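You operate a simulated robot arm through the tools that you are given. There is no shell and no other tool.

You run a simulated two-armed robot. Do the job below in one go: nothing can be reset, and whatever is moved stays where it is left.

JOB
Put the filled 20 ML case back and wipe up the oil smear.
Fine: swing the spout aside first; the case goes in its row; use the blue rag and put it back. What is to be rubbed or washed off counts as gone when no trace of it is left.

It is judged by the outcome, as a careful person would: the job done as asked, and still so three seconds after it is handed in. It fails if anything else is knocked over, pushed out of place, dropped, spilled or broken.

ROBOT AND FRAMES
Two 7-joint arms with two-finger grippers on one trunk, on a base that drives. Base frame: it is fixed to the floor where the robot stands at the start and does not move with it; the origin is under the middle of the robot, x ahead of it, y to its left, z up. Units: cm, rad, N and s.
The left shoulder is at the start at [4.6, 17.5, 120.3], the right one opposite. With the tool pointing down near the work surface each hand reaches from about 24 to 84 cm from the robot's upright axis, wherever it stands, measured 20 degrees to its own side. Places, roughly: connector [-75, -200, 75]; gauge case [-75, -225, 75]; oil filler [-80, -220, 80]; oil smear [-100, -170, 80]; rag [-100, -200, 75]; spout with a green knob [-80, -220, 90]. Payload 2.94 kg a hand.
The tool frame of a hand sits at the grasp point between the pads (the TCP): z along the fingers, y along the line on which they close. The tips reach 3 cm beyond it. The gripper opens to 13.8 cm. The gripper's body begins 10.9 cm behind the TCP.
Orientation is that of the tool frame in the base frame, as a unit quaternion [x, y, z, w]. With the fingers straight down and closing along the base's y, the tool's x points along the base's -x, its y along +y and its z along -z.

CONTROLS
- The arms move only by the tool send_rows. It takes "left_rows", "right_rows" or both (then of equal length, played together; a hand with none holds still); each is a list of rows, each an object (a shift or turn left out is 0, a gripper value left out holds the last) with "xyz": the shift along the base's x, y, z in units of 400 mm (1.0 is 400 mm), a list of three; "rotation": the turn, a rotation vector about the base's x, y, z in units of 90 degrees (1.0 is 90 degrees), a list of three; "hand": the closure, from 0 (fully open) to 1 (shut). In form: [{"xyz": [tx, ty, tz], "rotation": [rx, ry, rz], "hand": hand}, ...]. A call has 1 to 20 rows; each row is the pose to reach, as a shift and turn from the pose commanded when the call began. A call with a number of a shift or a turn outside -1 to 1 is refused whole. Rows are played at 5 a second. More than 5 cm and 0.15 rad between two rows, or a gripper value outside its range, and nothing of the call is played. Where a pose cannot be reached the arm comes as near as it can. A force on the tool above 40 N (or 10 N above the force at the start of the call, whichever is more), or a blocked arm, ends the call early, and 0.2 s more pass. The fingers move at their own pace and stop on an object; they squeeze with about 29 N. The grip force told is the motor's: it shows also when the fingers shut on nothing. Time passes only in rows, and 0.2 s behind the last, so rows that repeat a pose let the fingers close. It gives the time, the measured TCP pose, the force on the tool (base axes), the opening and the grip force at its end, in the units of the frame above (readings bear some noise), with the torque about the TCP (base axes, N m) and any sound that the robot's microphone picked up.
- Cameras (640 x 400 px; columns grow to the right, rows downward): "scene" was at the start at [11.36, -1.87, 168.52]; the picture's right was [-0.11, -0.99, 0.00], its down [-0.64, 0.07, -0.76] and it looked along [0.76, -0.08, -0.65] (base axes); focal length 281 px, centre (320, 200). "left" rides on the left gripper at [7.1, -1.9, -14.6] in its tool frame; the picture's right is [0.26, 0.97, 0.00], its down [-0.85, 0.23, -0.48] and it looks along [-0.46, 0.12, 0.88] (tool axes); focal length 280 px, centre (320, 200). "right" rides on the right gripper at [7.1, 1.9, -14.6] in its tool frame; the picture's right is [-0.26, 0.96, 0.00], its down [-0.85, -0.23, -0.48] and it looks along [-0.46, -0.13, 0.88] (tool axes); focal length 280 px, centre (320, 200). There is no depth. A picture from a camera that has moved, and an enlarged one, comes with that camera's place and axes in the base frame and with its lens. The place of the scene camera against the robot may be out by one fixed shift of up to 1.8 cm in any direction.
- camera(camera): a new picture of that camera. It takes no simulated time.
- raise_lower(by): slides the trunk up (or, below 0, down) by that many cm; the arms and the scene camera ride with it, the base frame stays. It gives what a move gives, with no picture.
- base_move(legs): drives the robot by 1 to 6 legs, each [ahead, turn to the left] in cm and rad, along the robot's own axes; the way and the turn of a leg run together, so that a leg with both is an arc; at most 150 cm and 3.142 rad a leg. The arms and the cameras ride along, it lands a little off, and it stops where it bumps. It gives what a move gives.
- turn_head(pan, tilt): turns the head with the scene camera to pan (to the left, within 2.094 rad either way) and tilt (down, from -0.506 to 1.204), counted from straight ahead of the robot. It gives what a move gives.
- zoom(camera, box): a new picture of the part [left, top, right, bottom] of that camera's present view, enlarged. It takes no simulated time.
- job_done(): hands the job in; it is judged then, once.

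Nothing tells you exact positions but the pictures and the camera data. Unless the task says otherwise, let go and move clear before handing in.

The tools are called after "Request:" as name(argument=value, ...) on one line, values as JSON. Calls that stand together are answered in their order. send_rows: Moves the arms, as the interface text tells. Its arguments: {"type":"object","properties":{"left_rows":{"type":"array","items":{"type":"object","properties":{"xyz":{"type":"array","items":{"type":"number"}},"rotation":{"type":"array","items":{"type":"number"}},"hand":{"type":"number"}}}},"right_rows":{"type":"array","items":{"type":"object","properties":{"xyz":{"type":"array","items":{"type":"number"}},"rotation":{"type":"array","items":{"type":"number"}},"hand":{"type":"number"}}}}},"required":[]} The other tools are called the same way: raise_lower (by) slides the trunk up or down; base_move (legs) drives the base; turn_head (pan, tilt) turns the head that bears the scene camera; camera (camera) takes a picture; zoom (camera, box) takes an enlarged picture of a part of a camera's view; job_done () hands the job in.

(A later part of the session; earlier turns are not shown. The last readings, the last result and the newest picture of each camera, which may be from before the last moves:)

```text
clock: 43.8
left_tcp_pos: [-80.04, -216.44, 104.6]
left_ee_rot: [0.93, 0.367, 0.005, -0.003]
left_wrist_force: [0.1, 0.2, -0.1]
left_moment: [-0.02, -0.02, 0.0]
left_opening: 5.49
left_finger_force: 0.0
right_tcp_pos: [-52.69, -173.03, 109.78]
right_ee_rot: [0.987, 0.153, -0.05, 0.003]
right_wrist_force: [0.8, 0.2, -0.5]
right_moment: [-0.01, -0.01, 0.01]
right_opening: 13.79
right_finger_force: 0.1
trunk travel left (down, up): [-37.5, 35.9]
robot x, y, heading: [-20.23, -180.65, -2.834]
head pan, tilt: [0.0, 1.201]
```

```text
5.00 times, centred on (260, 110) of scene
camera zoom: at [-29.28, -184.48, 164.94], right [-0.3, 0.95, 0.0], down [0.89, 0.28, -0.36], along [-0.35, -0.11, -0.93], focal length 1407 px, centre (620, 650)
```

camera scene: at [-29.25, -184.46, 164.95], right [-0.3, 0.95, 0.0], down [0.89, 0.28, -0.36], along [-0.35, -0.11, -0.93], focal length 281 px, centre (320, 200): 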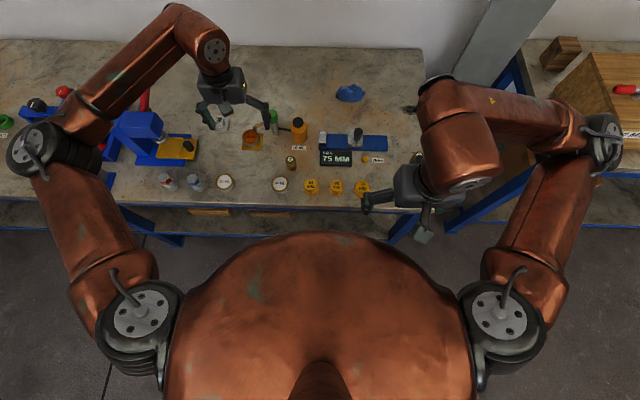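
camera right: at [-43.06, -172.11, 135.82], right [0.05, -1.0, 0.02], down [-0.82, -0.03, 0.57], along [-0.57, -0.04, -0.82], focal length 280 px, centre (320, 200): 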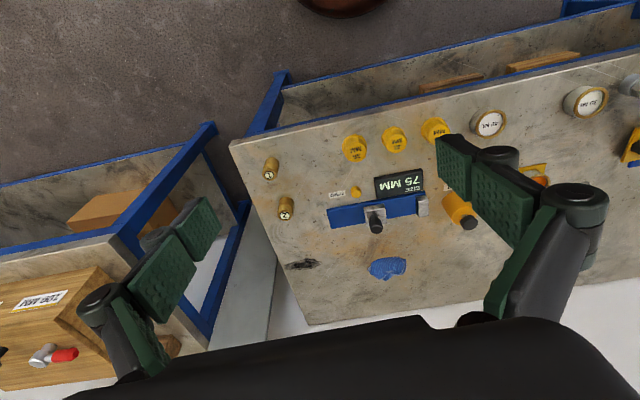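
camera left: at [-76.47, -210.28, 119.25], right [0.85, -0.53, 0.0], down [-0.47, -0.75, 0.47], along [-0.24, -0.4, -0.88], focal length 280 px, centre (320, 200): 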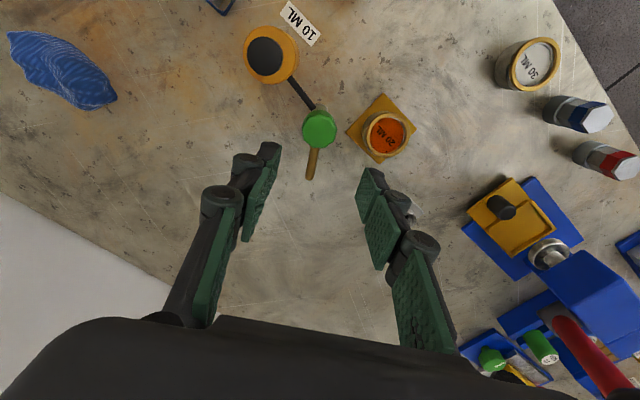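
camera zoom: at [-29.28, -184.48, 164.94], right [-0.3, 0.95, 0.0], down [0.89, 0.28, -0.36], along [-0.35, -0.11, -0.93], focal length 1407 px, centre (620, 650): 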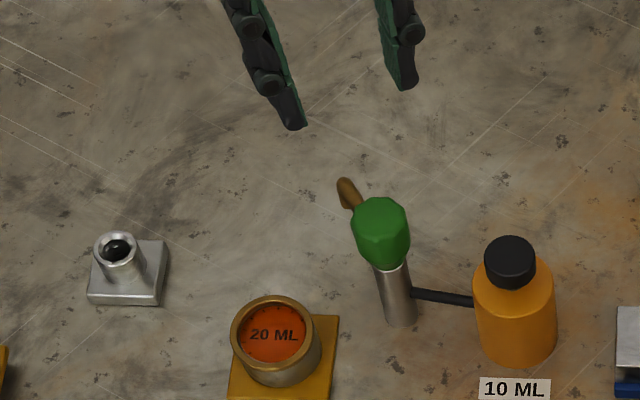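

The spout is out of the way. Next I turn the left hand so the fingers close front-to-back, which keeps them clear of the row neighbours, and hover over the case at (-74.1,-222.9).

Request:
send_rows(left_rows=[{"xyz": [0.018, -0.02, 0], "rotation": [0, 0, 0.09], "hand": 0.4}, {"xyz": [0.037, -0.04, 0], "rotation": [0, 0, 0.18], "hand": 0.4}, {"xyz": [0.055, -0.06, 0], "rotation": [0, 0, 0.27], "hand": 0.4}, {"xyz": [0.074, -0.08, 0], "rotation": [0, 0, 0.36], "hand": 0.4}, {"xyz": [0.092, -0.1, 0], "rotation": [0, 0, 0.45], "hand": 0.4}, {"xyz": [0.11, -0.12, 0], "rotation": [0, 0, 0.54], "hand": 0.4}, {"xyz": [0.13, -0.14, -0.05], "rotation": [0, 0, 0.63], "hand": 0.4}, {"xyz": [0.1485, -0.1615, -0.12], "rotation": [0, 0, 0.72], "hand": 0.4}, {"xyz": [0.1485, -0.1615, -0.165], "rotation": [0, 0, 0.72], "hand": 0.4}, {"xyz": [0.1485, -0.1615, -0.165], "rotation": [0, 0, 0.72], "hand": 0.4}])

Request:
camera(camera="left")

```text
clock: 46.0
left_tcp_pos: [-74.05, -222.91, 97.97]
left_ee_rot: [0.589, 0.808, 0.003, -0.005]
left_wrist_force: [0.3, 0.5, 0.0]
left_moment: [-0.01, 0.05, -0.02]
left_opening: 8.28
left_finger_force: 0.2
right_tcp_pos: [-52.75, -173.06, 109.85]
right_ee_rot: [0.987, 0.153, -0.05, 0.002]
right_wrist_force: [-0.5, -0.7, 0.5]
right_moment: [-0.01, -0.02, 0.0]
right_opening: 13.81
right_finger_force: 0.1
trunk travel left (down, up): [-37.5, 35.9]
robot x, y, heading: [-20.05, -180.79, -2.835]
head pan, tilt: [0.0, 1.201]
```

```text
taken
camera left: at [-78.05, -216.89, 112.58], right [0.84, 0.54, 0.0], down [0.48, -0.74, 0.47], along [0.25, -0.39, -0.89], focal length 280 px, centre (320, 200)
```

left: 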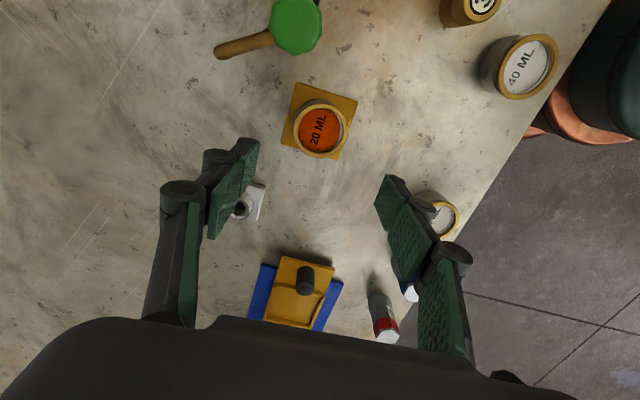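

Well aligned. I descend so the tips stop just above the tray.

Request:
send_rows(left_rows=[{"xyz": [-0.003, 0.001, -0.09]}, {"xyz": [-0.003, 0.001, -0.18]}, {"xyz": [-0.003, 0.001, -0.26]}, {"xyz": [-0.003, 0.001, -0.32]}, {"xyz": [-0.003, 0.001, -0.345]}, {"xyz": [-0.003, 0.001, -0.345]}])

Request:
camera(camera="left")

Request:
zoom(camera="scene", box=[200, 70, 320, 150])

```text
clock: 47.4
left_tcp_pos: [-74.15, -222.89, 84.18]
left_ee_rot: [0.589, 0.808, 0.003, -0.005]
left_wrist_force: [-0.4, -0.2, -0.1]
left_moment: [0.03, -0.02, 0.02]
left_opening: 8.3
left_finger_force: 0.1
right_tcp_pos: [-52.75, -173.21, 109.88]
right_ee_rot: [0.987, 0.153, -0.05, 0.002]
right_wrist_force: [0.0, -0.4, 0.5]
right_moment: [0.03, 0.0, 0.02]
right_opening: 13.78
right_finger_force: 0.0
trunk travel left (down, up): [-37.5, 35.9]
robot x, y, heading: [-20.03, -180.59, -2.837]
head pan, tilt: [0.0, 1.201]
```

```text
taken
camera left: at [-78.09, -216.84, 98.8], right [0.84, 0.54, 0.0], down [0.48, -0.74, 0.47], along [0.25, -0.39, -0.89], focal length 280 px, centre (320, 200)
```

left: 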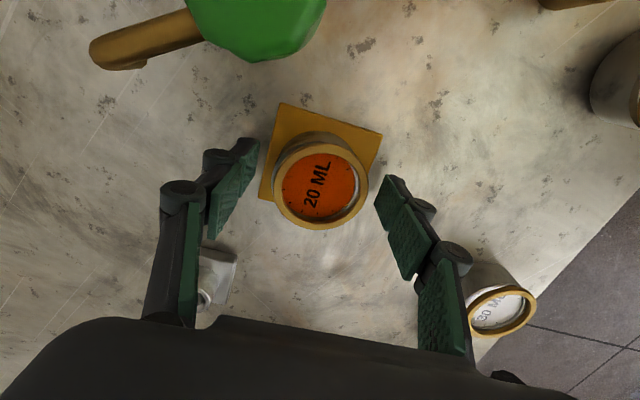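

```text
5.00 times, centred on (260, 110) of scene
camera zoom: at [-29.29, -184.52, 164.94], right [-0.3, 0.95, 0.0], down [0.89, 0.28, -0.36], along [-0.35, -0.11, -0.93], focal length 1407 px, centre (620, 650)
```

zoom: 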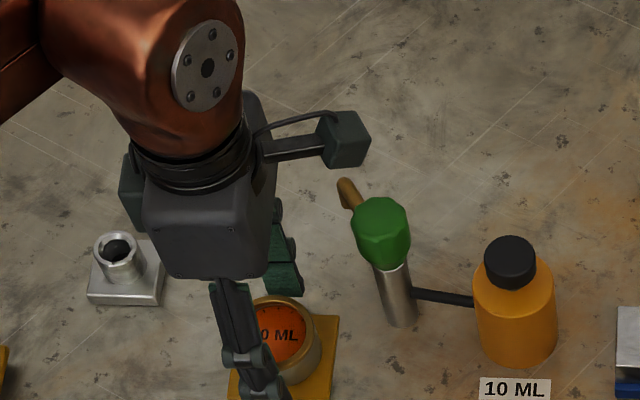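

The case is centred between the pads. I close slowly.

Request:
send_rows(left_rows=[{"hand": 0.45}, {"hand": 0.5}, {"hand": 0.53}, {"hand": 0.56}, {"hand": 0.58}, {"hand": 0.6}, {"hand": 0.62}, {"hand": 0.65}, {"hand": 0.68}, {"hand": 0.7}])

Request:
camera(camera="left")

```text
clock: 49.5
left_tcp_pos: [-74.08, -222.8, 84.17]
left_ee_rot: [0.589, 0.808, 0.003, -0.006]
left_wrist_force: [-1.6, -0.2, 1.8]
left_moment: [-0.03, 0.08, 0.0]
left_opening: 5.53
left_finger_force: 28.8
right_tcp_pos: [-52.84, -173.11, 109.76]
right_ee_rot: [0.987, 0.154, -0.05, 0.002]
right_wrist_force: [0.4, -0.3, 0.2]
right_moment: [0.06, 0.01, 0.0]
right_opening: 13.8
right_finger_force: 0.1
trunk travel left (down, up): [-37.5, 35.9]
robot x, y, heading: [-20.2, -180.61, -2.834]
head pan, tilt: [0.0, 1.201]
```

```text
taken
camera left: at [-78.1, -216.85, 98.84], right [0.84, 0.54, 0.0], down [0.48, -0.74, 0.47], along [0.25, -0.39, -0.89], focal length 280 px, centre (320, 200)
```

left: 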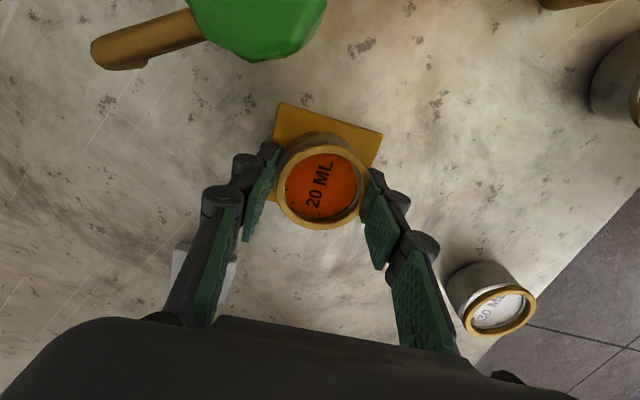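

Held at 5.53 cm. I lift slowly and level so the oil doesn't slop.

Request:
send_rows(left_rows=[{"xyz": [0, 0, 0.0075]}, {"xyz": [0, 0, 0.02]}, {"xyz": [0, 0, 0.038]}, {"xyz": [0, 0, 0.06]}, {"xyz": [0, 0, 0.085]}, {"xyz": [0, 0, 0.105]}, {"xyz": [0, 0, 0.118]}, {"xyz": [0, 0, 0.125]}, {"xyz": [0, 0, 0.125]}])

Request:
camera(camera="left")

Request:
zoom(camera="scene", box=[180, 70, 320, 200])

```text
clock: 51.5
left_tcp_pos: [-74.27, -222.74, 88.98]
left_ee_rot: [0.589, 0.808, 0.002, -0.005]
left_wrist_force: [0.1, 0.1, -3.0]
left_moment: [0.03, -0.01, 0.0]
left_opening: 5.48
left_finger_force: 28.4
right_tcp_pos: [-52.76, -173.03, 109.81]
right_ee_rot: [0.987, 0.153, -0.049, 0.002]
right_wrist_force: [-0.7, 0.3, -1.3]
right_moment: [-0.01, -0.02, 0.0]
right_opening: 13.78
right_finger_force: 0.1
trunk travel left (down, up): [-37.5, 35.9]
robot x, y, heading: [-19.99, -180.38, -2.829]
head pan, tilt: [0.0, 1.201]
```

```text
taken
camera left: at [-78.24, -216.76, 103.79], right [0.84, 0.54, 0.0], down [0.48, -0.74, 0.47], along [0.25, -0.39, -0.89], focal length 280 px, centre (320, 200)
```

left: 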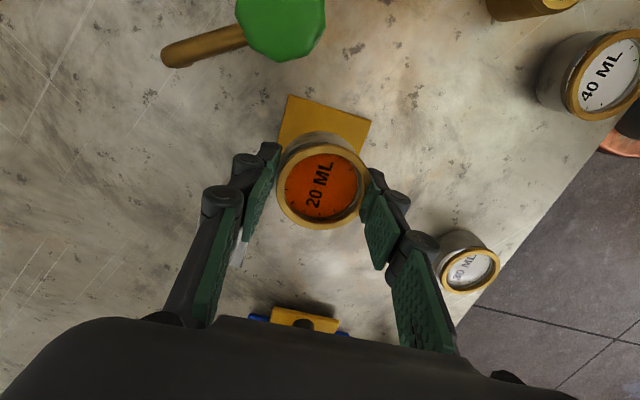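

```text
3.08 times, centred on (250, 135) of scene
camera zoom: at [-29.32, -184.54, 164.94], right [-0.3, 0.95, 0.0], down [0.89, 0.28, -0.36], along [-0.34, -0.11, -0.93], focal length 866 px, centre (535, 400)
```

zoom: 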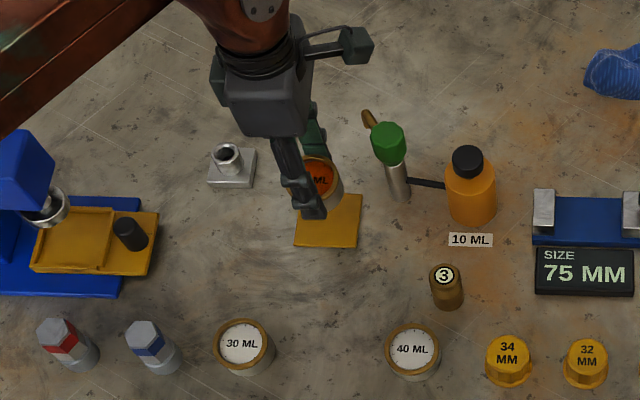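

The case is lifted cleanly. I carry it slowly to the gap between 30 ML and 40 ML at about (-58.5,-216.1).

Request:
send_rows(left_rows=[{"xyz": [0.006, 0.0025, 0]}, {"xyz": [0.018, 0.0075, 0]}, {"xyz": [0.036, 0.015, 0]}, {"xyz": [0.06, 0.025, 0]}, {"xyz": [0.088, 0.037, 0]}, {"xyz": [0.118, 0.05, 0]}, {"xyz": [0.15, 0.063, 0]}, {"xyz": [0.182, 0.077, 0]}, {"xyz": [0.214, 0.09, 0]}, {"xyz": [0.246, 0.104, 0]}, {"xyz": [0.278, 0.117, 0]}, {"xyz": [0.308, 0.13, 0]}, {"xyz": [0.335, 0.141, 0]}, {"xyz": [0.358, 0.151, 0]}, {"xyz": [0.376, 0.159, 0]}, {"xyz": [0.388, 0.164, 0]}, {"xyz": [0.393, 0.166, 0]}, {"xyz": [0.393, 0.166, 0]}])

Request:
camera(camera="left")

Request:
zoom(camera="scene", box=[180, 70, 320, 200])

```text
clock: 55.4
left_tcp_pos: [-58.5, -216.16, 89.19]
left_ee_rot: [0.59, 0.808, 0.003, -0.006]
left_wrist_force: [0.0, 0.2, -2.3]
left_moment: [0.01, 0.0, -0.05]
left_opening: 5.52
left_finger_force: 29.2
right_tcp_pos: [-52.71, -173.02, 109.89]
right_ee_rot: [0.987, 0.153, -0.05, 0.002]
right_wrist_force: [0.8, 0.3, 0.2]
right_moment: [0.03, 0.01, 0.04]
right_opening: 13.8
right_finger_force: 0.1
trunk travel left (down, up): [-37.5, 35.9]
robot x, y, heading: [-20.27, -180.61, -2.831]
head pan, tilt: [0.0, 1.201]
```

```text
taken
camera left: at [-62.47, -210.17, 103.82], right [0.84, 0.54, 0.0], down [0.48, -0.74, 0.47], along [0.25, -0.39, -0.89], focal length 280 px, centre (320, 200)
```

left: 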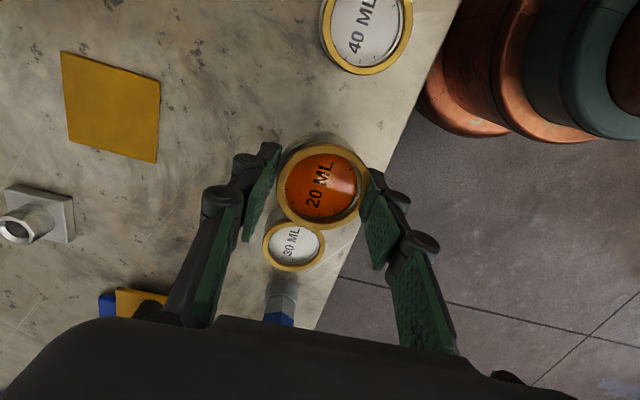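

```text
3.08 times, centred on (250, 135) of scene
camera zoom: at [-29.31, -184.53, 164.94], right [-0.3, 0.95, 0.0], down [0.89, 0.28, -0.36], along [-0.34, -0.11, -0.93], focal length 866 px, centre (535, 400)
```

zoom: 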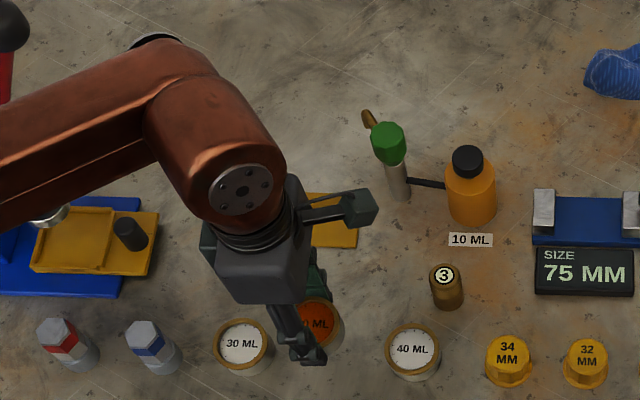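

Nearly centred; I shift it by 3 mm and lower it slowly to just above the bench.

Request:
send_rows(left_rows=[{"xyz": [0.006, -0.006, -0.006]}, {"xyz": [0.0075, -0.0075, -0.02]}, {"xyz": [0.0075, -0.0075, -0.04]}, {"xyz": [0.0075, -0.0075, -0.062]}, {"xyz": [0.0075, -0.0075, -0.085]}, {"xyz": [0.0075, -0.0075, -0.105]}, {"xyz": [0.0075, -0.0075, -0.12]}, {"xyz": [0.0075, -0.0075, -0.128]}, {"xyz": [0.0075, -0.0075, -0.128]}])

Request:
send_rows(left_rows=[{"xyz": [0, 0, -0.004]}, {"xyz": [0, 0, -0.006]}])

Request:
camera(camera="left")

```text
clock: 57.4
left_tcp_pos: [-58.02, -216.34, 84.02]
left_ee_rot: [0.589, 0.808, 0.003, -0.005]
left_wrist_force: [0.3, -0.3, -2.1]
left_moment: [-0.02, -0.01, 0.0]
left_opening: 5.49
left_finger_force: 29.2
right_tcp_pos: [-52.79, -173.1, 109.87]
right_ee_rot: [0.987, 0.154, -0.05, 0.002]
right_wrist_force: [-1.3, 0.0, -0.5]
right_moment: [-0.01, 0.02, 0.0]
right_opening: 13.8
right_finger_force: 0.1
trunk travel left (down, up): [-37.5, 35.9]
robot x, y, heading: [-19.85, -180.89, -2.832]
head pan, tilt: [0.0, 1.201]
```

```text
clock: 58.0
left_tcp_pos: [-58.27, -216.49, 83.92]
left_ee_rot: [0.59, 0.808, 0.003, -0.005]
left_wrist_force: [0.8, -0.5, 0.3]
left_moment: [0.0, -0.13, 0.01]
left_opening: 5.5
left_finger_force: 29.1
right_tcp_pos: [-52.68, -173.04, 109.88]
right_ee_rot: [0.987, 0.153, -0.049, 0.004]
right_wrist_force: [-0.3, -0.1, -0.1]
right_moment: [-0.05, 0.01, 0.01]
right_opening: 13.8
right_finger_force: 0.0
trunk travel left (down, up): [-37.5, 35.9]
robot x, y, heading: [-20.26, -180.53, -2.828]
head pan, tilt: [0.0, 1.201]
```

```text
taken
camera left: at [-62.15, -210.43, 98.46], right [0.84, 0.54, 0.0], down [0.48, -0.74, 0.47], along [0.25, -0.39, -0.89], focal length 280 px, centre (320, 200)
```

left: 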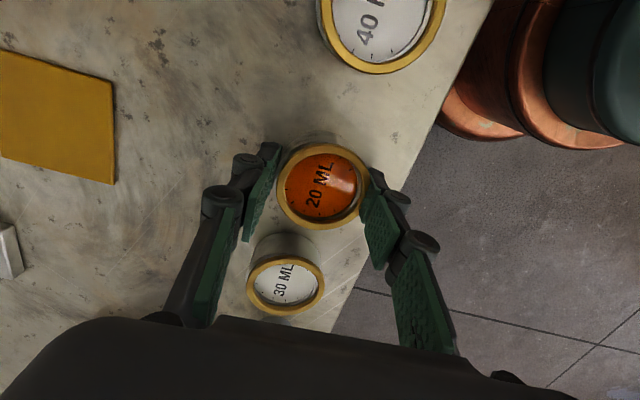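

The load has just come off the hand, so the case is touching the bench. I go one more millimetre down to seat it.

Request:
send_rows(left_rows=[{"xyz": [0, 0, -0.002]}, {"xyz": [0, 0, -0.004]}, {"xyz": [0, 0, -0.004]}])

```text
clock: 58.8
left_tcp_pos: [-58.05, -216.36, 83.77]
left_ee_rot: [0.589, 0.808, 0.001, -0.007]
left_wrist_force: [1.9, -3.5, 17.0]
left_moment: [-0.06, -0.23, 0.02]
left_opening: 5.49
left_finger_force: 29.3
right_tcp_pos: [-52.73, -172.95, 109.67]
right_ee_rot: [0.987, 0.154, -0.051, 0.003]
right_wrist_force: [0.1, -0.5, 0.0]
right_moment: [0.01, -0.02, -0.04]
right_opening: 13.8
right_finger_force: 0.1
trunk travel left (down, up): [-37.5, 35.9]
robot x, y, heading: [-20.09, -180.68, -2.829]
head pan, tilt: [0.0, 1.201]
```

It is seated. I ease off the pressure and open slowly.

Request:
send_rows(left_rows=[{"xyz": [0, 0, 0.003], "hand": 0.7}, {"xyz": [0, 0, 0.003], "hand": 0.6}, {"xyz": [0, 0, 0.003], "hand": 0.58}, {"xyz": [0, 0, 0.003], "hand": 0.54}, {"xyz": [0, 0, 0.003], "hand": 0.48}, {"xyz": [0, 0, 0.003], "hand": 0.42}, {"xyz": [0, 0, 0.003], "hand": 0.38}])

Request:
camera(camera="left")

```text
clock: 60.4
left_tcp_pos: [-58.2, -216.56, 83.73]
left_ee_rot: [0.588, 0.809, 0.003, -0.005]
left_wrist_force: [-1.0, -0.6, 0.5]
left_moment: [-0.01, 0.02, -0.01]
left_opening: 8.54
left_finger_force: 0.1
right_tcp_pos: [-52.71, -173.05, 109.8]
right_ee_rot: [0.987, 0.154, -0.05, 0.003]
right_wrist_force: [0.0, 0.1, -0.1]
right_moment: [0.03, -0.02, 0.03]
right_opening: 13.78
right_finger_force: 0.0
trunk travel left (down, up): [-37.5, 35.9]
robot x, y, heading: [-19.74, -180.74, -2.832]
head pan, tilt: [0.0, 1.201]
```

```text
taken
camera left: at [-62.15, -210.45, 98.39], right [0.84, 0.54, 0.0], down [0.48, -0.74, 0.47], along [0.25, -0.39, -0.89], focal length 280 px, centre (320, 200)
```

left: 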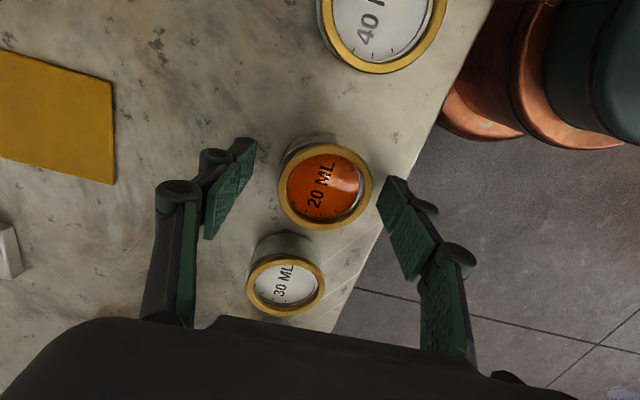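

The case stands in line in its row. I raise the left hand clear and then look at the rag and smear.

Request:
send_rows(left_rows=[{"xyz": [0, 0, 0.05]}, {"xyz": [0, 0, 0.12]}, {"xyz": [0, 0, 0.22]}, {"xyz": [0, 0, 0.32]}, {"xyz": [0.02, 0, 0.42]}, {"xyz": [0.05, 0, 0.52]}, {"xyz": [0.05, 0, 0.52]}])

Request:
camera(camera="scene")

Request:
camera(camera="right")

Request:
zoom(camera="scene", box=[180, 80, 340, 200])

```text
clock: 62.0
left_tcp_pos: [-56.07, -216.43, 104.63]
left_ee_rot: [0.589, 0.808, 0.004, -0.006]
left_wrist_force: [-0.5, -0.4, -0.9]
left_moment: [0.01, -0.02, 0.03]
left_opening: 8.55
left_finger_force: 0.0
right_tcp_pos: [-52.78, -173.06, 109.73]
right_ee_rot: [0.987, 0.153, -0.049, 0.002]
right_wrist_force: [0.1, -0.4, 0.6]
right_moment: [0.0, -0.03, 0.01]
right_opening: 13.8
right_finger_force: 0.1
trunk travel left (down, up): [-37.5, 35.9]
robot x, y, heading: [-20.22, -180.78, -2.834]
head pan, tilt: [0.0, 1.201]
```

```text
taken
camera scene: at [-29.35, -184.57, 164.93], right [-0.3, 0.95, 0.0], down [0.89, 0.28, -0.36], along [-0.34, -0.11, -0.93], focal length 281 px, centre (320, 200)
```

scene: 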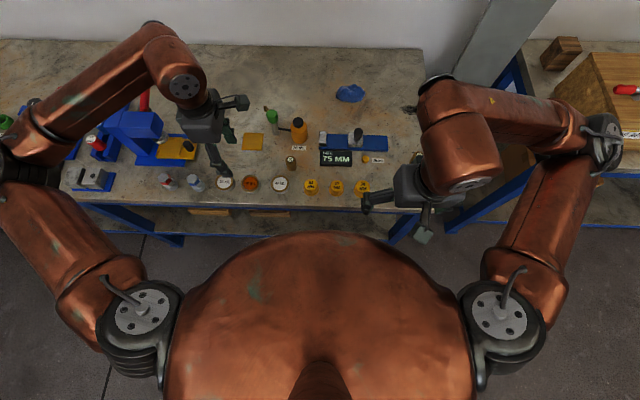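

```text
taken
camera right: at [-44.04, -172.59, 123.6], right [0.04, -1.0, 0.02], down [-0.83, -0.03, 0.56], along [-0.56, -0.04, -0.83], focal length 280 px, centre (320, 200)
```

right: 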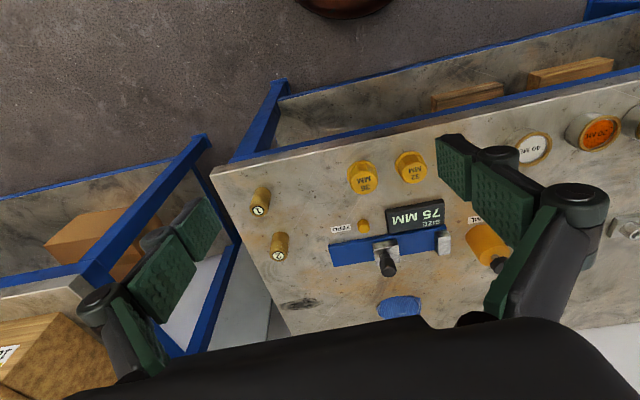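

```text
3.33 times, centred on (260, 140) of scene
camera zoom: at [-29.35, -184.57, 164.93], right [-0.3, 0.95, 0.0], down [0.89, 0.28, -0.36], along [-0.34, -0.11, -0.93], focal length 938 px, centre (520, 400)
```

zoom: 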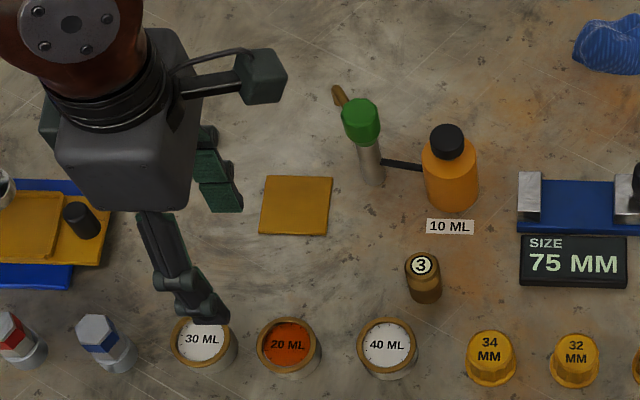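

The case is back in line. Now the rag at about (-104.5,-196) and the smear at about (-105,-172); I zoom in on both.

Request:
zoom(camera="scene", box=[320, 60, 440, 135])

Request:
zoom(camera="right", box=[240, 170, 480, 320])

```text
5.33 times, centred on (380, 98) of scene
camera zoom: at [-29.35, -184.57, 164.93], right [-0.3, 0.95, 0.0], down [0.89, 0.28, -0.36], along [-0.34, -0.11, -0.93], focal length 1501 px, centre (0, 747)
```

zoom: 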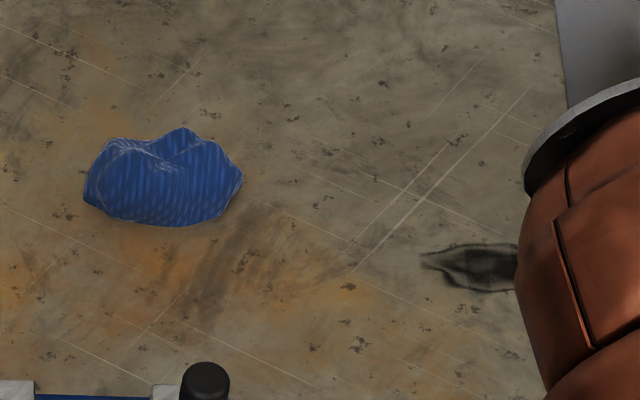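

```text
2.67 times, centred on (360, 245) of right
camera zoom: at [-44.04, -172.59, 123.6], right [0.04, -1.0, 0.02], down [-0.83, -0.03, 0.56], along [-0.56, -0.04, -0.83], focal length 748 px, centre (213, 80)
```

zoom: 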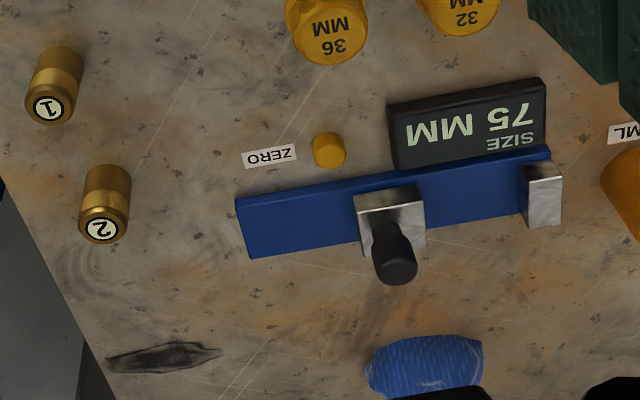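

The rag is a bunch about 10 × 6 cm and the smear about 11 × 4 cm along y. I move the right hand toward the rag, tilting the tool forward so it reaches.

Request:
send_rows(right_rows=[{"xyz": [-0.095, -0.03, 0], "rotation": [-0.005, 0.016, 0]}, {"xyz": [-0.19, -0.06, 0], "rotation": [-0.01, 0.032, 0]}, {"xyz": [-0.285, -0.09, 0], "rotation": [-0.015, 0.048, 0]}, {"xyz": [-0.38, -0.12, 0], "rotation": [-0.02, 0.064, 0]}, {"xyz": [-0.475, -0.15, 0], "rotation": [-0.025, 0.08, 0]}, {"xyz": [-0.57, -0.18, 0], "rotation": [-0.03, 0.096, 0]}, {"xyz": [-0.665, -0.21, 0], "rotation": [-0.035, 0.112, 0]}, {"xyz": [-0.75, -0.25, 0], "rotation": [-0.04, 0.1275, 0]}, {"xyz": [-0.75, -0.25, 0], "rotation": [-0.04, 0.1275, 0]}])

Request:
camera(camera="right")

Request:
camera(camera="scene")

```text
clock: 64.0
left_tcp_pos: [-55.97, -216.32, 104.71]
left_ee_rot: [0.589, 0.808, 0.002, -0.006]
left_wrist_force: [0.9, 0.1, -0.3]
left_moment: [0.03, -0.02, 0.01]
left_opening: 8.56
left_finger_force: 0.0
right_tcp_pos: [-82.6, -182.97, 109.92]
right_ee_rot: [0.976, 0.152, -0.152, 0.019]
right_wrist_force: [0.2, 0.2, 0.3]
right_moment: [-0.01, 0.0, 0.04]
right_opening: 13.81
right_finger_force: 0.1
trunk travel left (down, up): [-37.5, 35.9]
robot x, y, heading: [-19.9, -180.86, -2.834]
head pan, tilt: [0.0, 1.201]
```

```text
taken
camera right: at [-71.31, -181.71, 121.63], right [0.05, -1.0, 0.07], down [-0.7, 0.01, 0.71], along [-0.71, -0.09, -0.7], focal length 280 px, centre (320, 200)
```

right: 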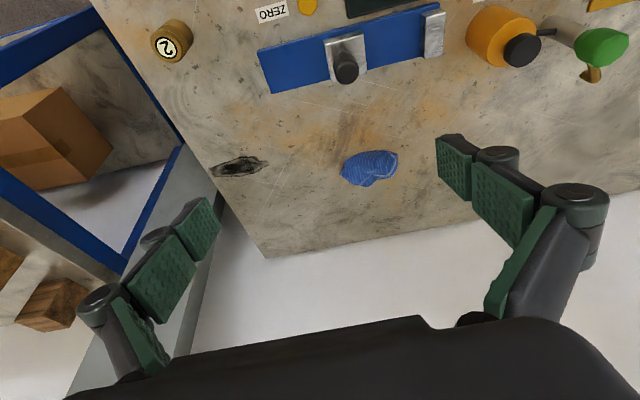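

```text
taken
camera scene: at [-29.26, -184.48, 164.94], right [-0.3, 0.95, 0.0], down [0.89, 0.28, -0.36], along [-0.35, -0.11, -0.93], focal length 281 px, centre (320, 200)
```

scene: 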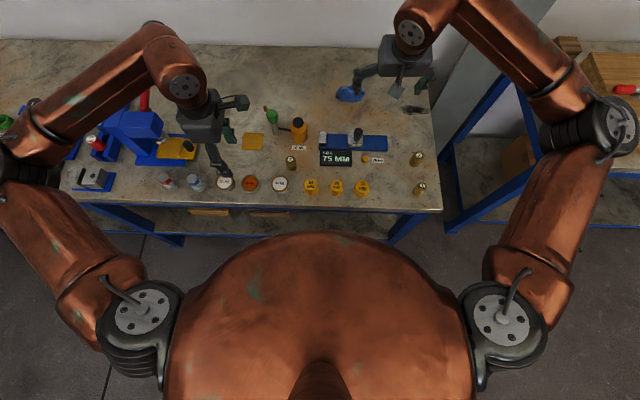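

Positions agree across views (rag (-104.2,-196), smear (-104.5,-171.6)). I go above the rag with a bit more tilt, watching whether the arm actually reaches.

Request:
send_rows(right_rows=[{"xyz": [-0.09, -0.05, 0], "rotation": [-0.005, 0.015, 0]}, {"xyz": [-0.18, -0.11, -0.02], "rotation": [-0.01, 0.03, 0]}, {"xyz": [-0.27, -0.17, -0.04], "rotation": [-0.014, 0.045, 0]}, {"xyz": [-0.36, -0.22, -0.08], "rotation": [-0.018, 0.06, 0]}, {"xyz": [-0.45, -0.28, -0.13], "rotation": [-0.023, 0.073, 0]}, {"xyz": [-0.54, -0.3275, -0.2], "rotation": [-0.027, 0.085, 0]}, {"xyz": [-0.54, -0.3275, -0.28], "rotation": [-0.027, 0.085, 0]}, {"xyz": [-0.54, -0.3275, -0.28], "rotation": [-0.027, 0.085, 0]}])

Request:
camera(camera="right")

Request:
zoom(camera="scene", box=[310, 40, 470, 140])

```text
clock: 65.8
left_tcp_pos: [-55.94, -216.46, 104.6]
left_ee_rot: [0.589, 0.808, 0.002, -0.005]
left_wrist_force: [-0.5, -0.3, 0.3]
left_moment: [-0.02, 0.01, 0.03]
left_opening: 8.58
left_finger_force: 0.1
right_tcp_pos: [-104.28, -196.33, 98.68]
right_ee_rot: [0.963, 0.15, -0.221, 0.029]
right_wrist_force: [0.8, -0.2, 0.3]
right_moment: [0.04, 0.02, 0.02]
right_opening: 13.81
right_finger_force: 0.1
trunk travel left (down, up): [-37.5, 35.9]
robot x, y, heading: [-20.05, -180.56, -2.834]
head pan, tilt: [0.0, 1.201]
```

```text
taken
camera right: at [-91.47, -194.53, 108.65], right [0.07, -0.99, 0.1], down [-0.6, 0.04, 0.8], along [-0.8, -0.11, -0.59], focal length 280 px, centre (320, 200)
```

right: 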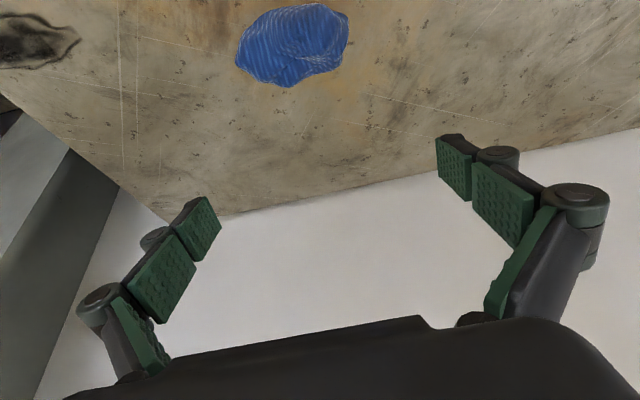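

```text
4.00 times, centred on (390, 90) of scene
camera zoom: at [-29.27, -184.63, 164.94], right [-0.3, 0.95, 0.0], down [0.89, 0.28, -0.36], along [-0.35, -0.11, -0.93], focal length 1125 px, centre (40, 640)
```

zoom: 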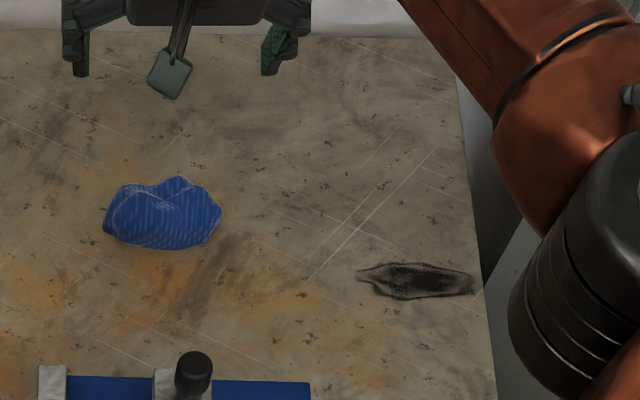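

The arm reaches. The rag's centre reads (-104,-195.6) and its long axis lies along my closing direction. I descend partway and check.

Request:
send_rows(right_rows=[{"xyz": [0.011, 0.012, -0.06]}, {"xyz": [0.022, 0.023, -0.14]}, {"xyz": [0.022, 0.023, -0.2]}, {"xyz": [0.022, 0.023, -0.25]}, {"xyz": [0.022, 0.023, -0.25]}])

Request:
camera(camera="right")

Request:
zoom(camera="scene", box=[310, 40, 470, 140])

```text
clock: 67.0
left_tcp_pos: [-56.16, -216.38, 104.46]
left_ee_rot: [0.589, 0.808, 0.003, -0.006]
left_wrist_force: [0.0, 0.8, -0.5]
left_moment: [-0.03, 0.02, -0.02]
left_opening: 8.56
left_finger_force: 0.0
right_tcp_pos: [-103.45, -195.3, 88.75]
right_ee_rot: [0.964, 0.149, -0.22, 0.029]
right_wrist_force: [-0.2, -0.8, 0.8]
right_moment: [0.02, -0.03, -0.01]
right_opening: 13.82
right_finger_force: 0.1
trunk travel left (down, up): [-37.5, 35.9]
robot x, y, heading: [-19.73, -180.92, -2.833]
head pan, tilt: [0.0, 1.201]
```

```text
taken
camera right: at [-90.75, -193.5, 98.67], right [0.06, -0.99, 0.1], down [-0.6, 0.04, 0.8], along [-0.8, -0.11, -0.59], focal length 280 px, centre (320, 200)
```

right: 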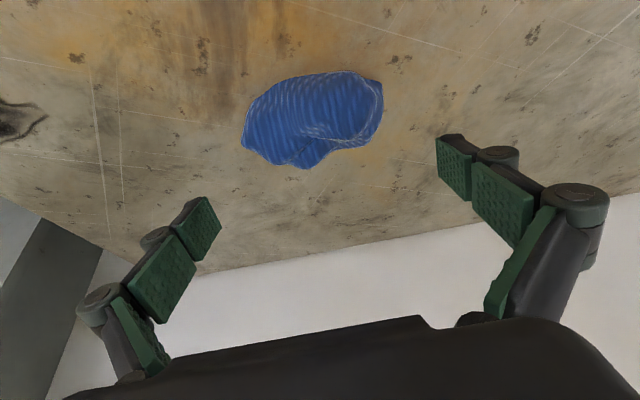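

```text
4.00 times, centred on (390, 90) of scene
camera zoom: at [-29.27, -184.53, 164.94], right [-0.3, 0.95, 0.0], down [0.89, 0.28, -0.36], along [-0.35, -0.11, -0.93], focal length 1125 px, centre (40, 640)
```

zoom: 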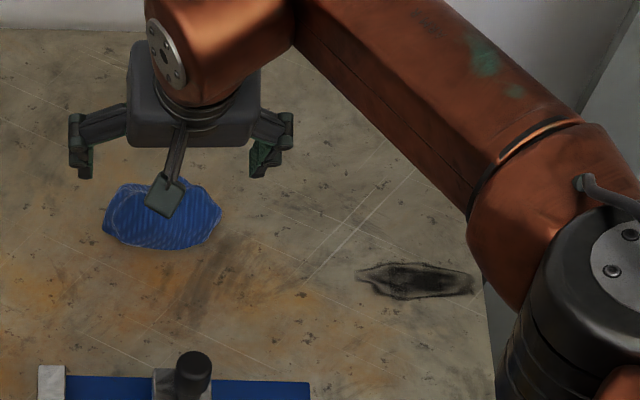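

The rag is centred with about 1 cm to spare on each side. I descend the rest so the tips are just above the bench.

Request:
send_rows(right_rows=[{"xyz": [0, 0, -0.05]}, {"xyz": [0, 0, -0.09]}, {"xyz": [0, 0, -0.115]}, {"xyz": [0, 0, -0.125]}, {"xyz": [0, 0, -0.125]}])

Request:
camera(camera="right")

Request:
zoom(camera="scene", box=[310, 40, 470, 140])

```text
clock: 68.2
left_tcp_pos: [-56.05, -216.37, 104.62]
left_ee_rot: [0.589, 0.808, 0.003, -0.006]
left_wrist_force: [-0.5, -0.3, -0.3]
left_moment: [-0.01, 0.01, -0.01]
left_opening: 8.6
left_finger_force: 0.0
right_tcp_pos: [-103.49, -195.09, 83.53]
right_ee_rot: [0.963, 0.149, -0.221, 0.029]
right_wrist_force: [0.8, 0.1, -0.2]
right_moment: [0.01, 0.01, 0.01]
right_opening: 13.8
right_finger_force: 0.0
trunk travel left (down, up): [-37.5, 35.9]
robot x, y, heading: [-20.07, -180.99, -2.83]
head pan, tilt: [0.0, 1.201]
```

```text
taken
camera right: at [-90.71, -193.48, 93.63], right [0.06, -0.99, 0.1], down [-0.6, 0.04, 0.8], along [-0.8, -0.11, -0.59], focal length 280 px, centre (320, 200)
```

right: 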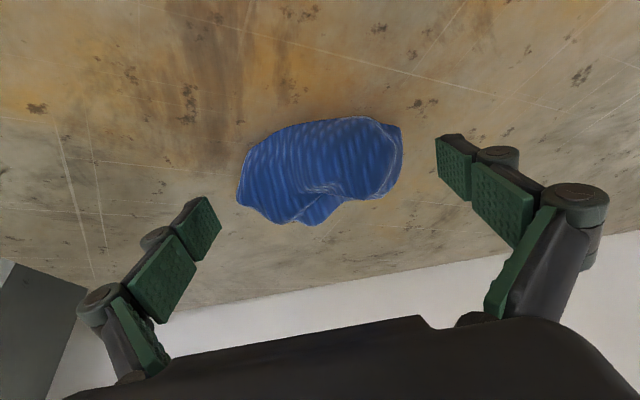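

```text
4.00 times, centred on (390, 90) of scene
camera zoom: at [-29.31, -184.55, 164.94], right [-0.3, 0.95, 0.0], down [0.89, 0.28, -0.36], along [-0.34, -0.11, -0.93], focal length 1125 px, centre (40, 640)
```

zoom: 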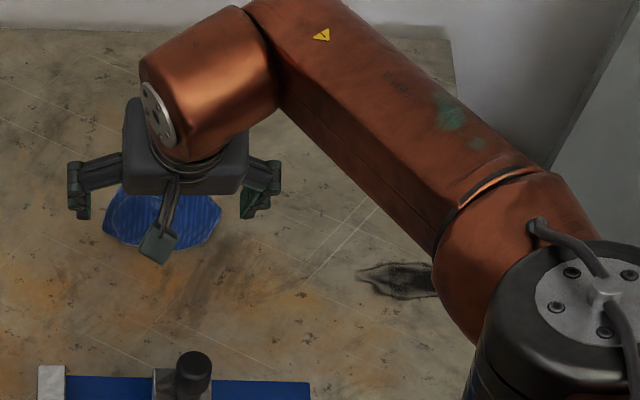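

The rag sits between the tips. I shift 8 mm toward me so the pads meet its middle, then close slowly.

Request:
send_rows(right_rows=[{"xyz": [0.01, 0.003, 0]}, {"xyz": [0.019, 0.006, -0.001], "hand": 0.05}, {"xyz": [0.019, 0.006, -0.001], "hand": 0.1}, {"xyz": [0.019, 0.006, -0.001], "hand": 0.15}, {"xyz": [0.019, 0.006, -0.001], "hand": 0.2}, {"xyz": [0.019, 0.006, -0.001], "hand": 0.25}, {"xyz": [0.019, 0.006, -0.001], "hand": 0.3}, {"xyz": [0.019, 0.006, -0.001], "hand": 0.35}])

Request:
camera(camera="right")

```text
clock: 70.0
left_tcp_pos: [-56.03, -216.39, 104.64]
left_ee_rot: [0.589, 0.808, 0.002, -0.005]
left_wrist_force: [-0.2, 0.4, -0.4]
left_moment: [-0.02, 0.02, 0.01]
left_opening: 8.56
left_finger_force: 0.1
right_tcp_pos: [-102.73, -194.9, 83.66]
right_ee_rot: [0.963, 0.15, -0.221, 0.029]
right_wrist_force: [0.6, -0.9, 1.4]
right_moment: [0.06, 0.05, 0.0]
right_opening: 9.45
right_finger_force: 27.0
trunk travel left (down, up): [-37.5, 35.9]
robot x, y, heading: [-19.82, -180.5, -2.834]
head pan, tilt: [0.0, 1.201]
```

```text
taken
camera right: at [-89.91, -193.19, 93.65], right [0.06, -0.99, 0.1], down [-0.6, 0.04, 0.8], along [-0.8, -0.11, -0.59], focal length 280 px, centre (320, 200)
```

right: 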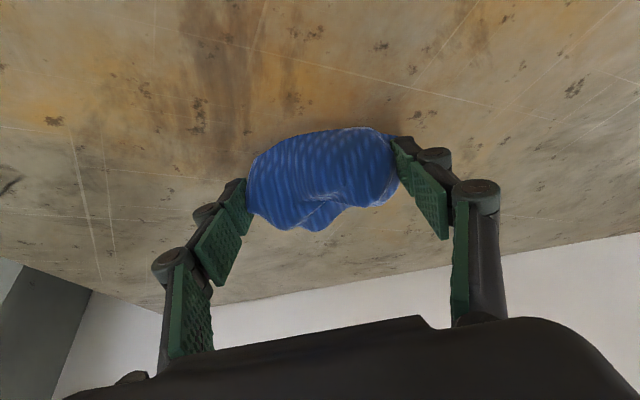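

The rag is held at 9.45 cm opening. I tighten, lift it 3 cm, and move toward the near end of the smear, then look.

Request:
send_rows(right_rows=[{"hand": 0.4}, {"xyz": [0, 0, 0.02], "hand": 0.45}, {"xyz": [0, 0, 0.05], "hand": 0.45}, {"xyz": [0, 0, 0.08], "hand": 0.45}, {"xyz": [0, 0.06, 0.08], "hand": 0.45}, {"xyz": [0, 0.14, 0.08], "hand": 0.45}, {"xyz": [0, 0.22, 0.08], "hand": 0.45}, {"xyz": [0, 0.29, 0.08], "hand": 0.45}, {"xyz": [0, 0.29, 0.08], "hand": 0.45}])

Request:
camera(camera="right")

Request:
camera(camera="scene")

```text
clock: 72.0
left_tcp_pos: [-56.05, -216.57, 104.55]
left_ee_rot: [0.589, 0.808, 0.003, -0.005]
left_wrist_force: [-0.5, -0.5, 0.5]
left_moment: [0.04, 0.02, -0.03]
left_opening: 8.54
left_finger_force: 0.1
right_tcp_pos: [-102.74, -183.44, 86.89]
right_ee_rot: [0.963, 0.15, -0.22, 0.029]
right_wrist_force: [0.6, 0.0, -0.2]
right_moment: [0.07, 0.0, -0.03]
right_opening: 9.42
right_finger_force: 29.5
trunk travel left (down, up): [-37.5, 35.9]
robot x, y, heading: [-20.24, -180.21, -2.835]
head pan, tilt: [0.0, 1.201]
```

```text
taken
camera right: at [-89.93, -181.7, 96.89], right [0.07, -0.99, 0.1], down [-0.6, 0.04, 0.8], along [-0.8, -0.11, -0.59], focal length 280 px, centre (320, 200)
```

right: 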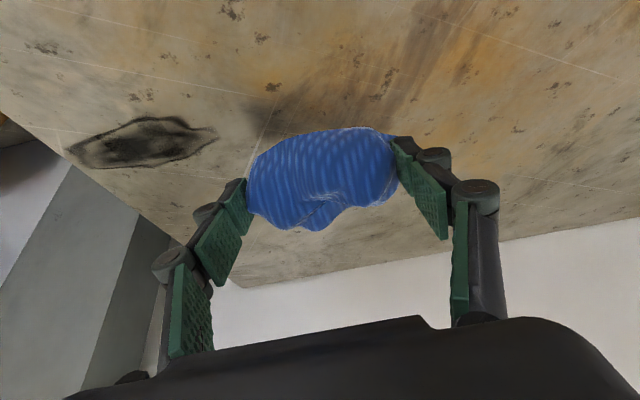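

```text
taken
camera scene: at [-29.32, -184.62, 164.93], right [-0.3, 0.95, 0.0], down [0.89, 0.28, -0.36], along [-0.34, -0.11, -0.93], focal length 281 px, centre (320, 200)
```

scene: 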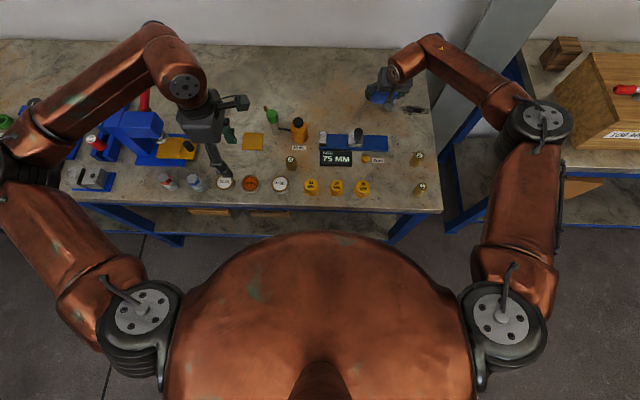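

I see the smear clearly: x from -102.5 to -107.7, y from -165.5 to -176.6. I lower the rag to the bench just beside it and check the contact force.

Request:
send_rows(right_rows=[{"xyz": [0, 0.02, -0.04]}, {"xyz": [0, 0.02, -0.07]}, {"xyz": [0, 0.02, -0.082]}, {"xyz": [0, 0.02, -0.088]}])

Request:
camera(camera="right")

```text
clock: 73.0
left_tcp_pos: [-55.94, -216.39, 104.66]
left_ee_rot: [0.59, 0.808, 0.003, -0.006]
left_wrist_force: [-0.4, 0.2, -0.5]
left_moment: [-0.02, 0.0, 0.03]
left_opening: 8.56
left_finger_force: 0.0
right_tcp_pos: [-102.75, -182.58, 83.63]
right_ee_rot: [0.963, 0.148, -0.224, 0.029]
right_wrist_force: [2.3, 1.8, 16.2]
right_moment: [0.28, -0.04, -0.03]
right_opening: 9.41
right_finger_force: 29.1
trunk travel left (down, up): [-37.5, 35.9]
robot x, y, heading: [-20.25, -180.89, -2.838]
head pan, tilt: [0.0, 1.201]
```

```text
taken
camera right: at [-89.91, -180.85, 93.6], right [0.07, -0.99, 0.11], down [-0.6, 0.05, 0.8], along [-0.8, -0.11, -0.59], focal length 280 px, centre (320, 200)
```

right: 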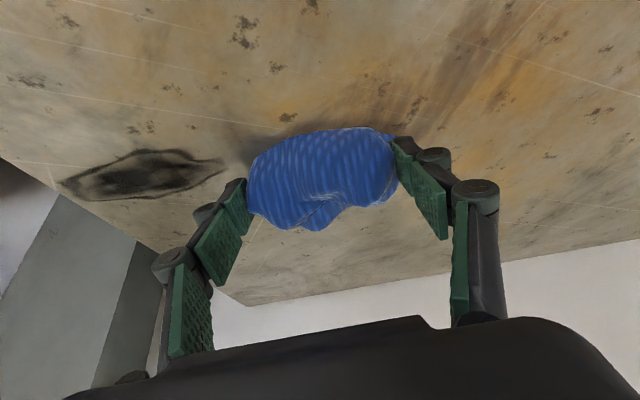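

Contact at 16 N, with the rag flat on the bench. I ease slightly and wipe along the smear's length.

Request:
send_rows(right_rows=[{"xyz": [0, 0.03, 0.001]}, {"xyz": [-0.003, 0.07, 0.001]}, {"xyz": [-0.006, 0.11, 0.001]}, {"xyz": [-0.01, 0.15, 0.001]}, {"xyz": [-0.014, 0.19, 0.001]}, {"xyz": [-0.018, 0.23, 0.001]}, {"xyz": [-0.022, 0.27, 0.001]}, {"xyz": [-0.026, 0.31, 0.001]}, {"xyz": [-0.03, 0.35, 0.001]}, {"xyz": [-0.034, 0.39, 0.001]}, {"xyz": [-0.036, 0.42, 0.001]}, {"xyz": [-0.036, 0.42, 0.001]}])

Request:
camera(camera="right")

Request:
camera(camera="scene")

```text
clock: 75.5
left_tcp_pos: [-55.75, -216.46, 104.61]
left_ee_rot: [0.589, 0.808, 0.003, -0.006]
left_wrist_force: [-0.1, -0.3, -0.7]
left_moment: [0.0, 0.02, 0.01]
left_opening: 8.55
left_finger_force: 0.0
right_tcp_pos: [-103.98, -165.82, 83.67]
right_ee_rot: [0.963, 0.15, -0.222, 0.03]
right_wrist_force: [0.2, -6.9, 20.1]
right_moment: [-0.77, 0.13, 0.1]
right_opening: 9.42
right_finger_force: 29.5
trunk travel left (down, up): [-37.5, 35.9]
robot x, y, heading: [-19.86, -180.51, -2.832]
head pan, tilt: [0.0, 1.201]
```

```text
taken
camera right: at [-91.24, -164.07, 93.62], right [0.07, -0.99, 0.1], down [-0.6, 0.04, 0.8], along [-0.8, -0.11, -0.59], focal length 280 px, centre (320, 200)
```

right: 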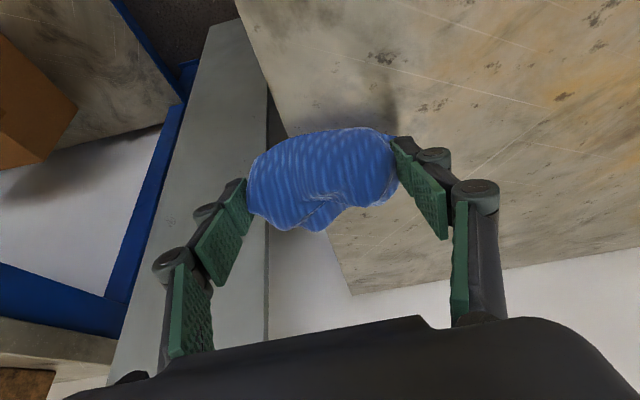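

```text
taken
camera scene: at [-29.02, -184.68, 164.96], right [-0.3, 0.95, 0.0], down [0.89, 0.28, -0.36], along [-0.35, -0.11, -0.93], focal length 281 px, centre (320, 200)
```

scene: 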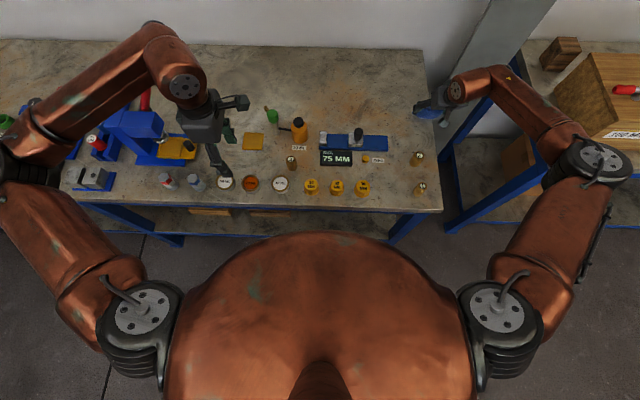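

Most of the smear is already gone. I wipe back on the far side, then forward again on the near side.

Request:
send_rows(right_rows=[{"xyz": [-0.02, -0.006, 0.001]}, {"xyz": [-0.04, -0.012, 0.001]}, {"xyz": [-0.037, -0.05, 0.001]}, {"xyz": [-0.033, -0.09, 0.001]}, {"xyz": [-0.029, -0.13, 0.001]}, {"xyz": [-0.025, -0.17, 0.001]}, {"xyz": [-0.021, -0.21, 0.001]}, {"xyz": [-0.017, -0.25, 0.001]}, {"xyz": [-0.013, -0.29, 0.001]}, {"xyz": [-0.01, -0.33, 0.001]}, {"xyz": [-0.008, -0.37, 0.001]}, {"xyz": [-0.008, -0.4, 0.001]}, {"xyz": [-0.008, -0.4, 0.001]}])

Request:
camera(camera="right")

Request:
zoom(camera="scene", box=[370, 70, 450, 130])

```text
clock: 78.3
left_tcp_pos: [-55.97, -216.22, 104.54]
left_ee_rot: [0.589, 0.808, 0.002, -0.007]
left_wrist_force: [0.0, 0.8, 0.3]
left_moment: [0.03, 0.01, -0.02]
left_opening: 8.58
left_finger_force: 0.0
right_tcp_pos: [-104.27, -181.78, 83.59]
right_ee_rot: [0.963, 0.15, -0.221, 0.028]
right_wrist_force: [-0.5, 8.9, 23.9]
right_moment: [0.16, 0.42, -0.14]
right_opening: 9.42
right_finger_force: 28.8
trunk travel left (down, up): [-37.5, 35.9]
robot x, y, heading: [-20.03, -180.93, -2.831]
head pan, tilt: [0.0, 1.201]
```

```text
taken
camera right: at [-91.54, -179.97, 93.62], right [0.07, -0.99, 0.1], down [-0.6, 0.04, 0.8], along [-0.8, -0.11, -0.59], focal length 280 px, centre (320, 200)
```

right: 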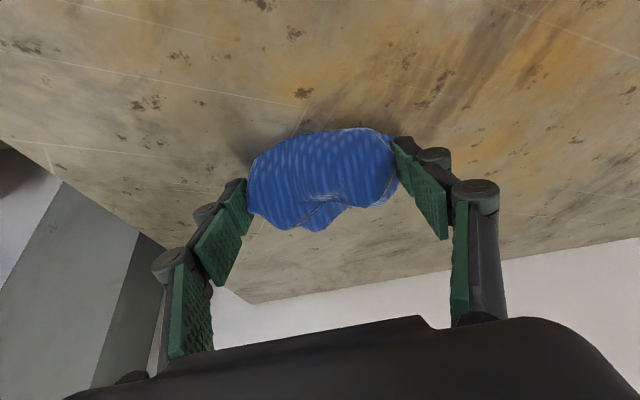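

```text
6.67 times, centred on (410, 100) of scene
camera zoom: at [-28.97, -184.41, 164.96], right [-0.3, 0.95, 0.0], down [0.89, 0.28, -0.36], along [-0.35, -0.11, -0.93], focal length 1876 px, centre (-280, 867)
```

zoom: 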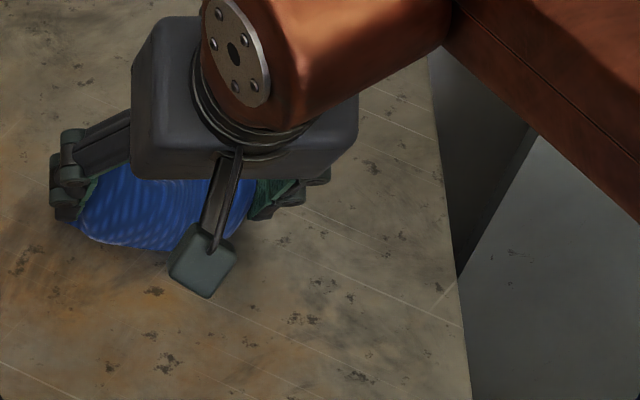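

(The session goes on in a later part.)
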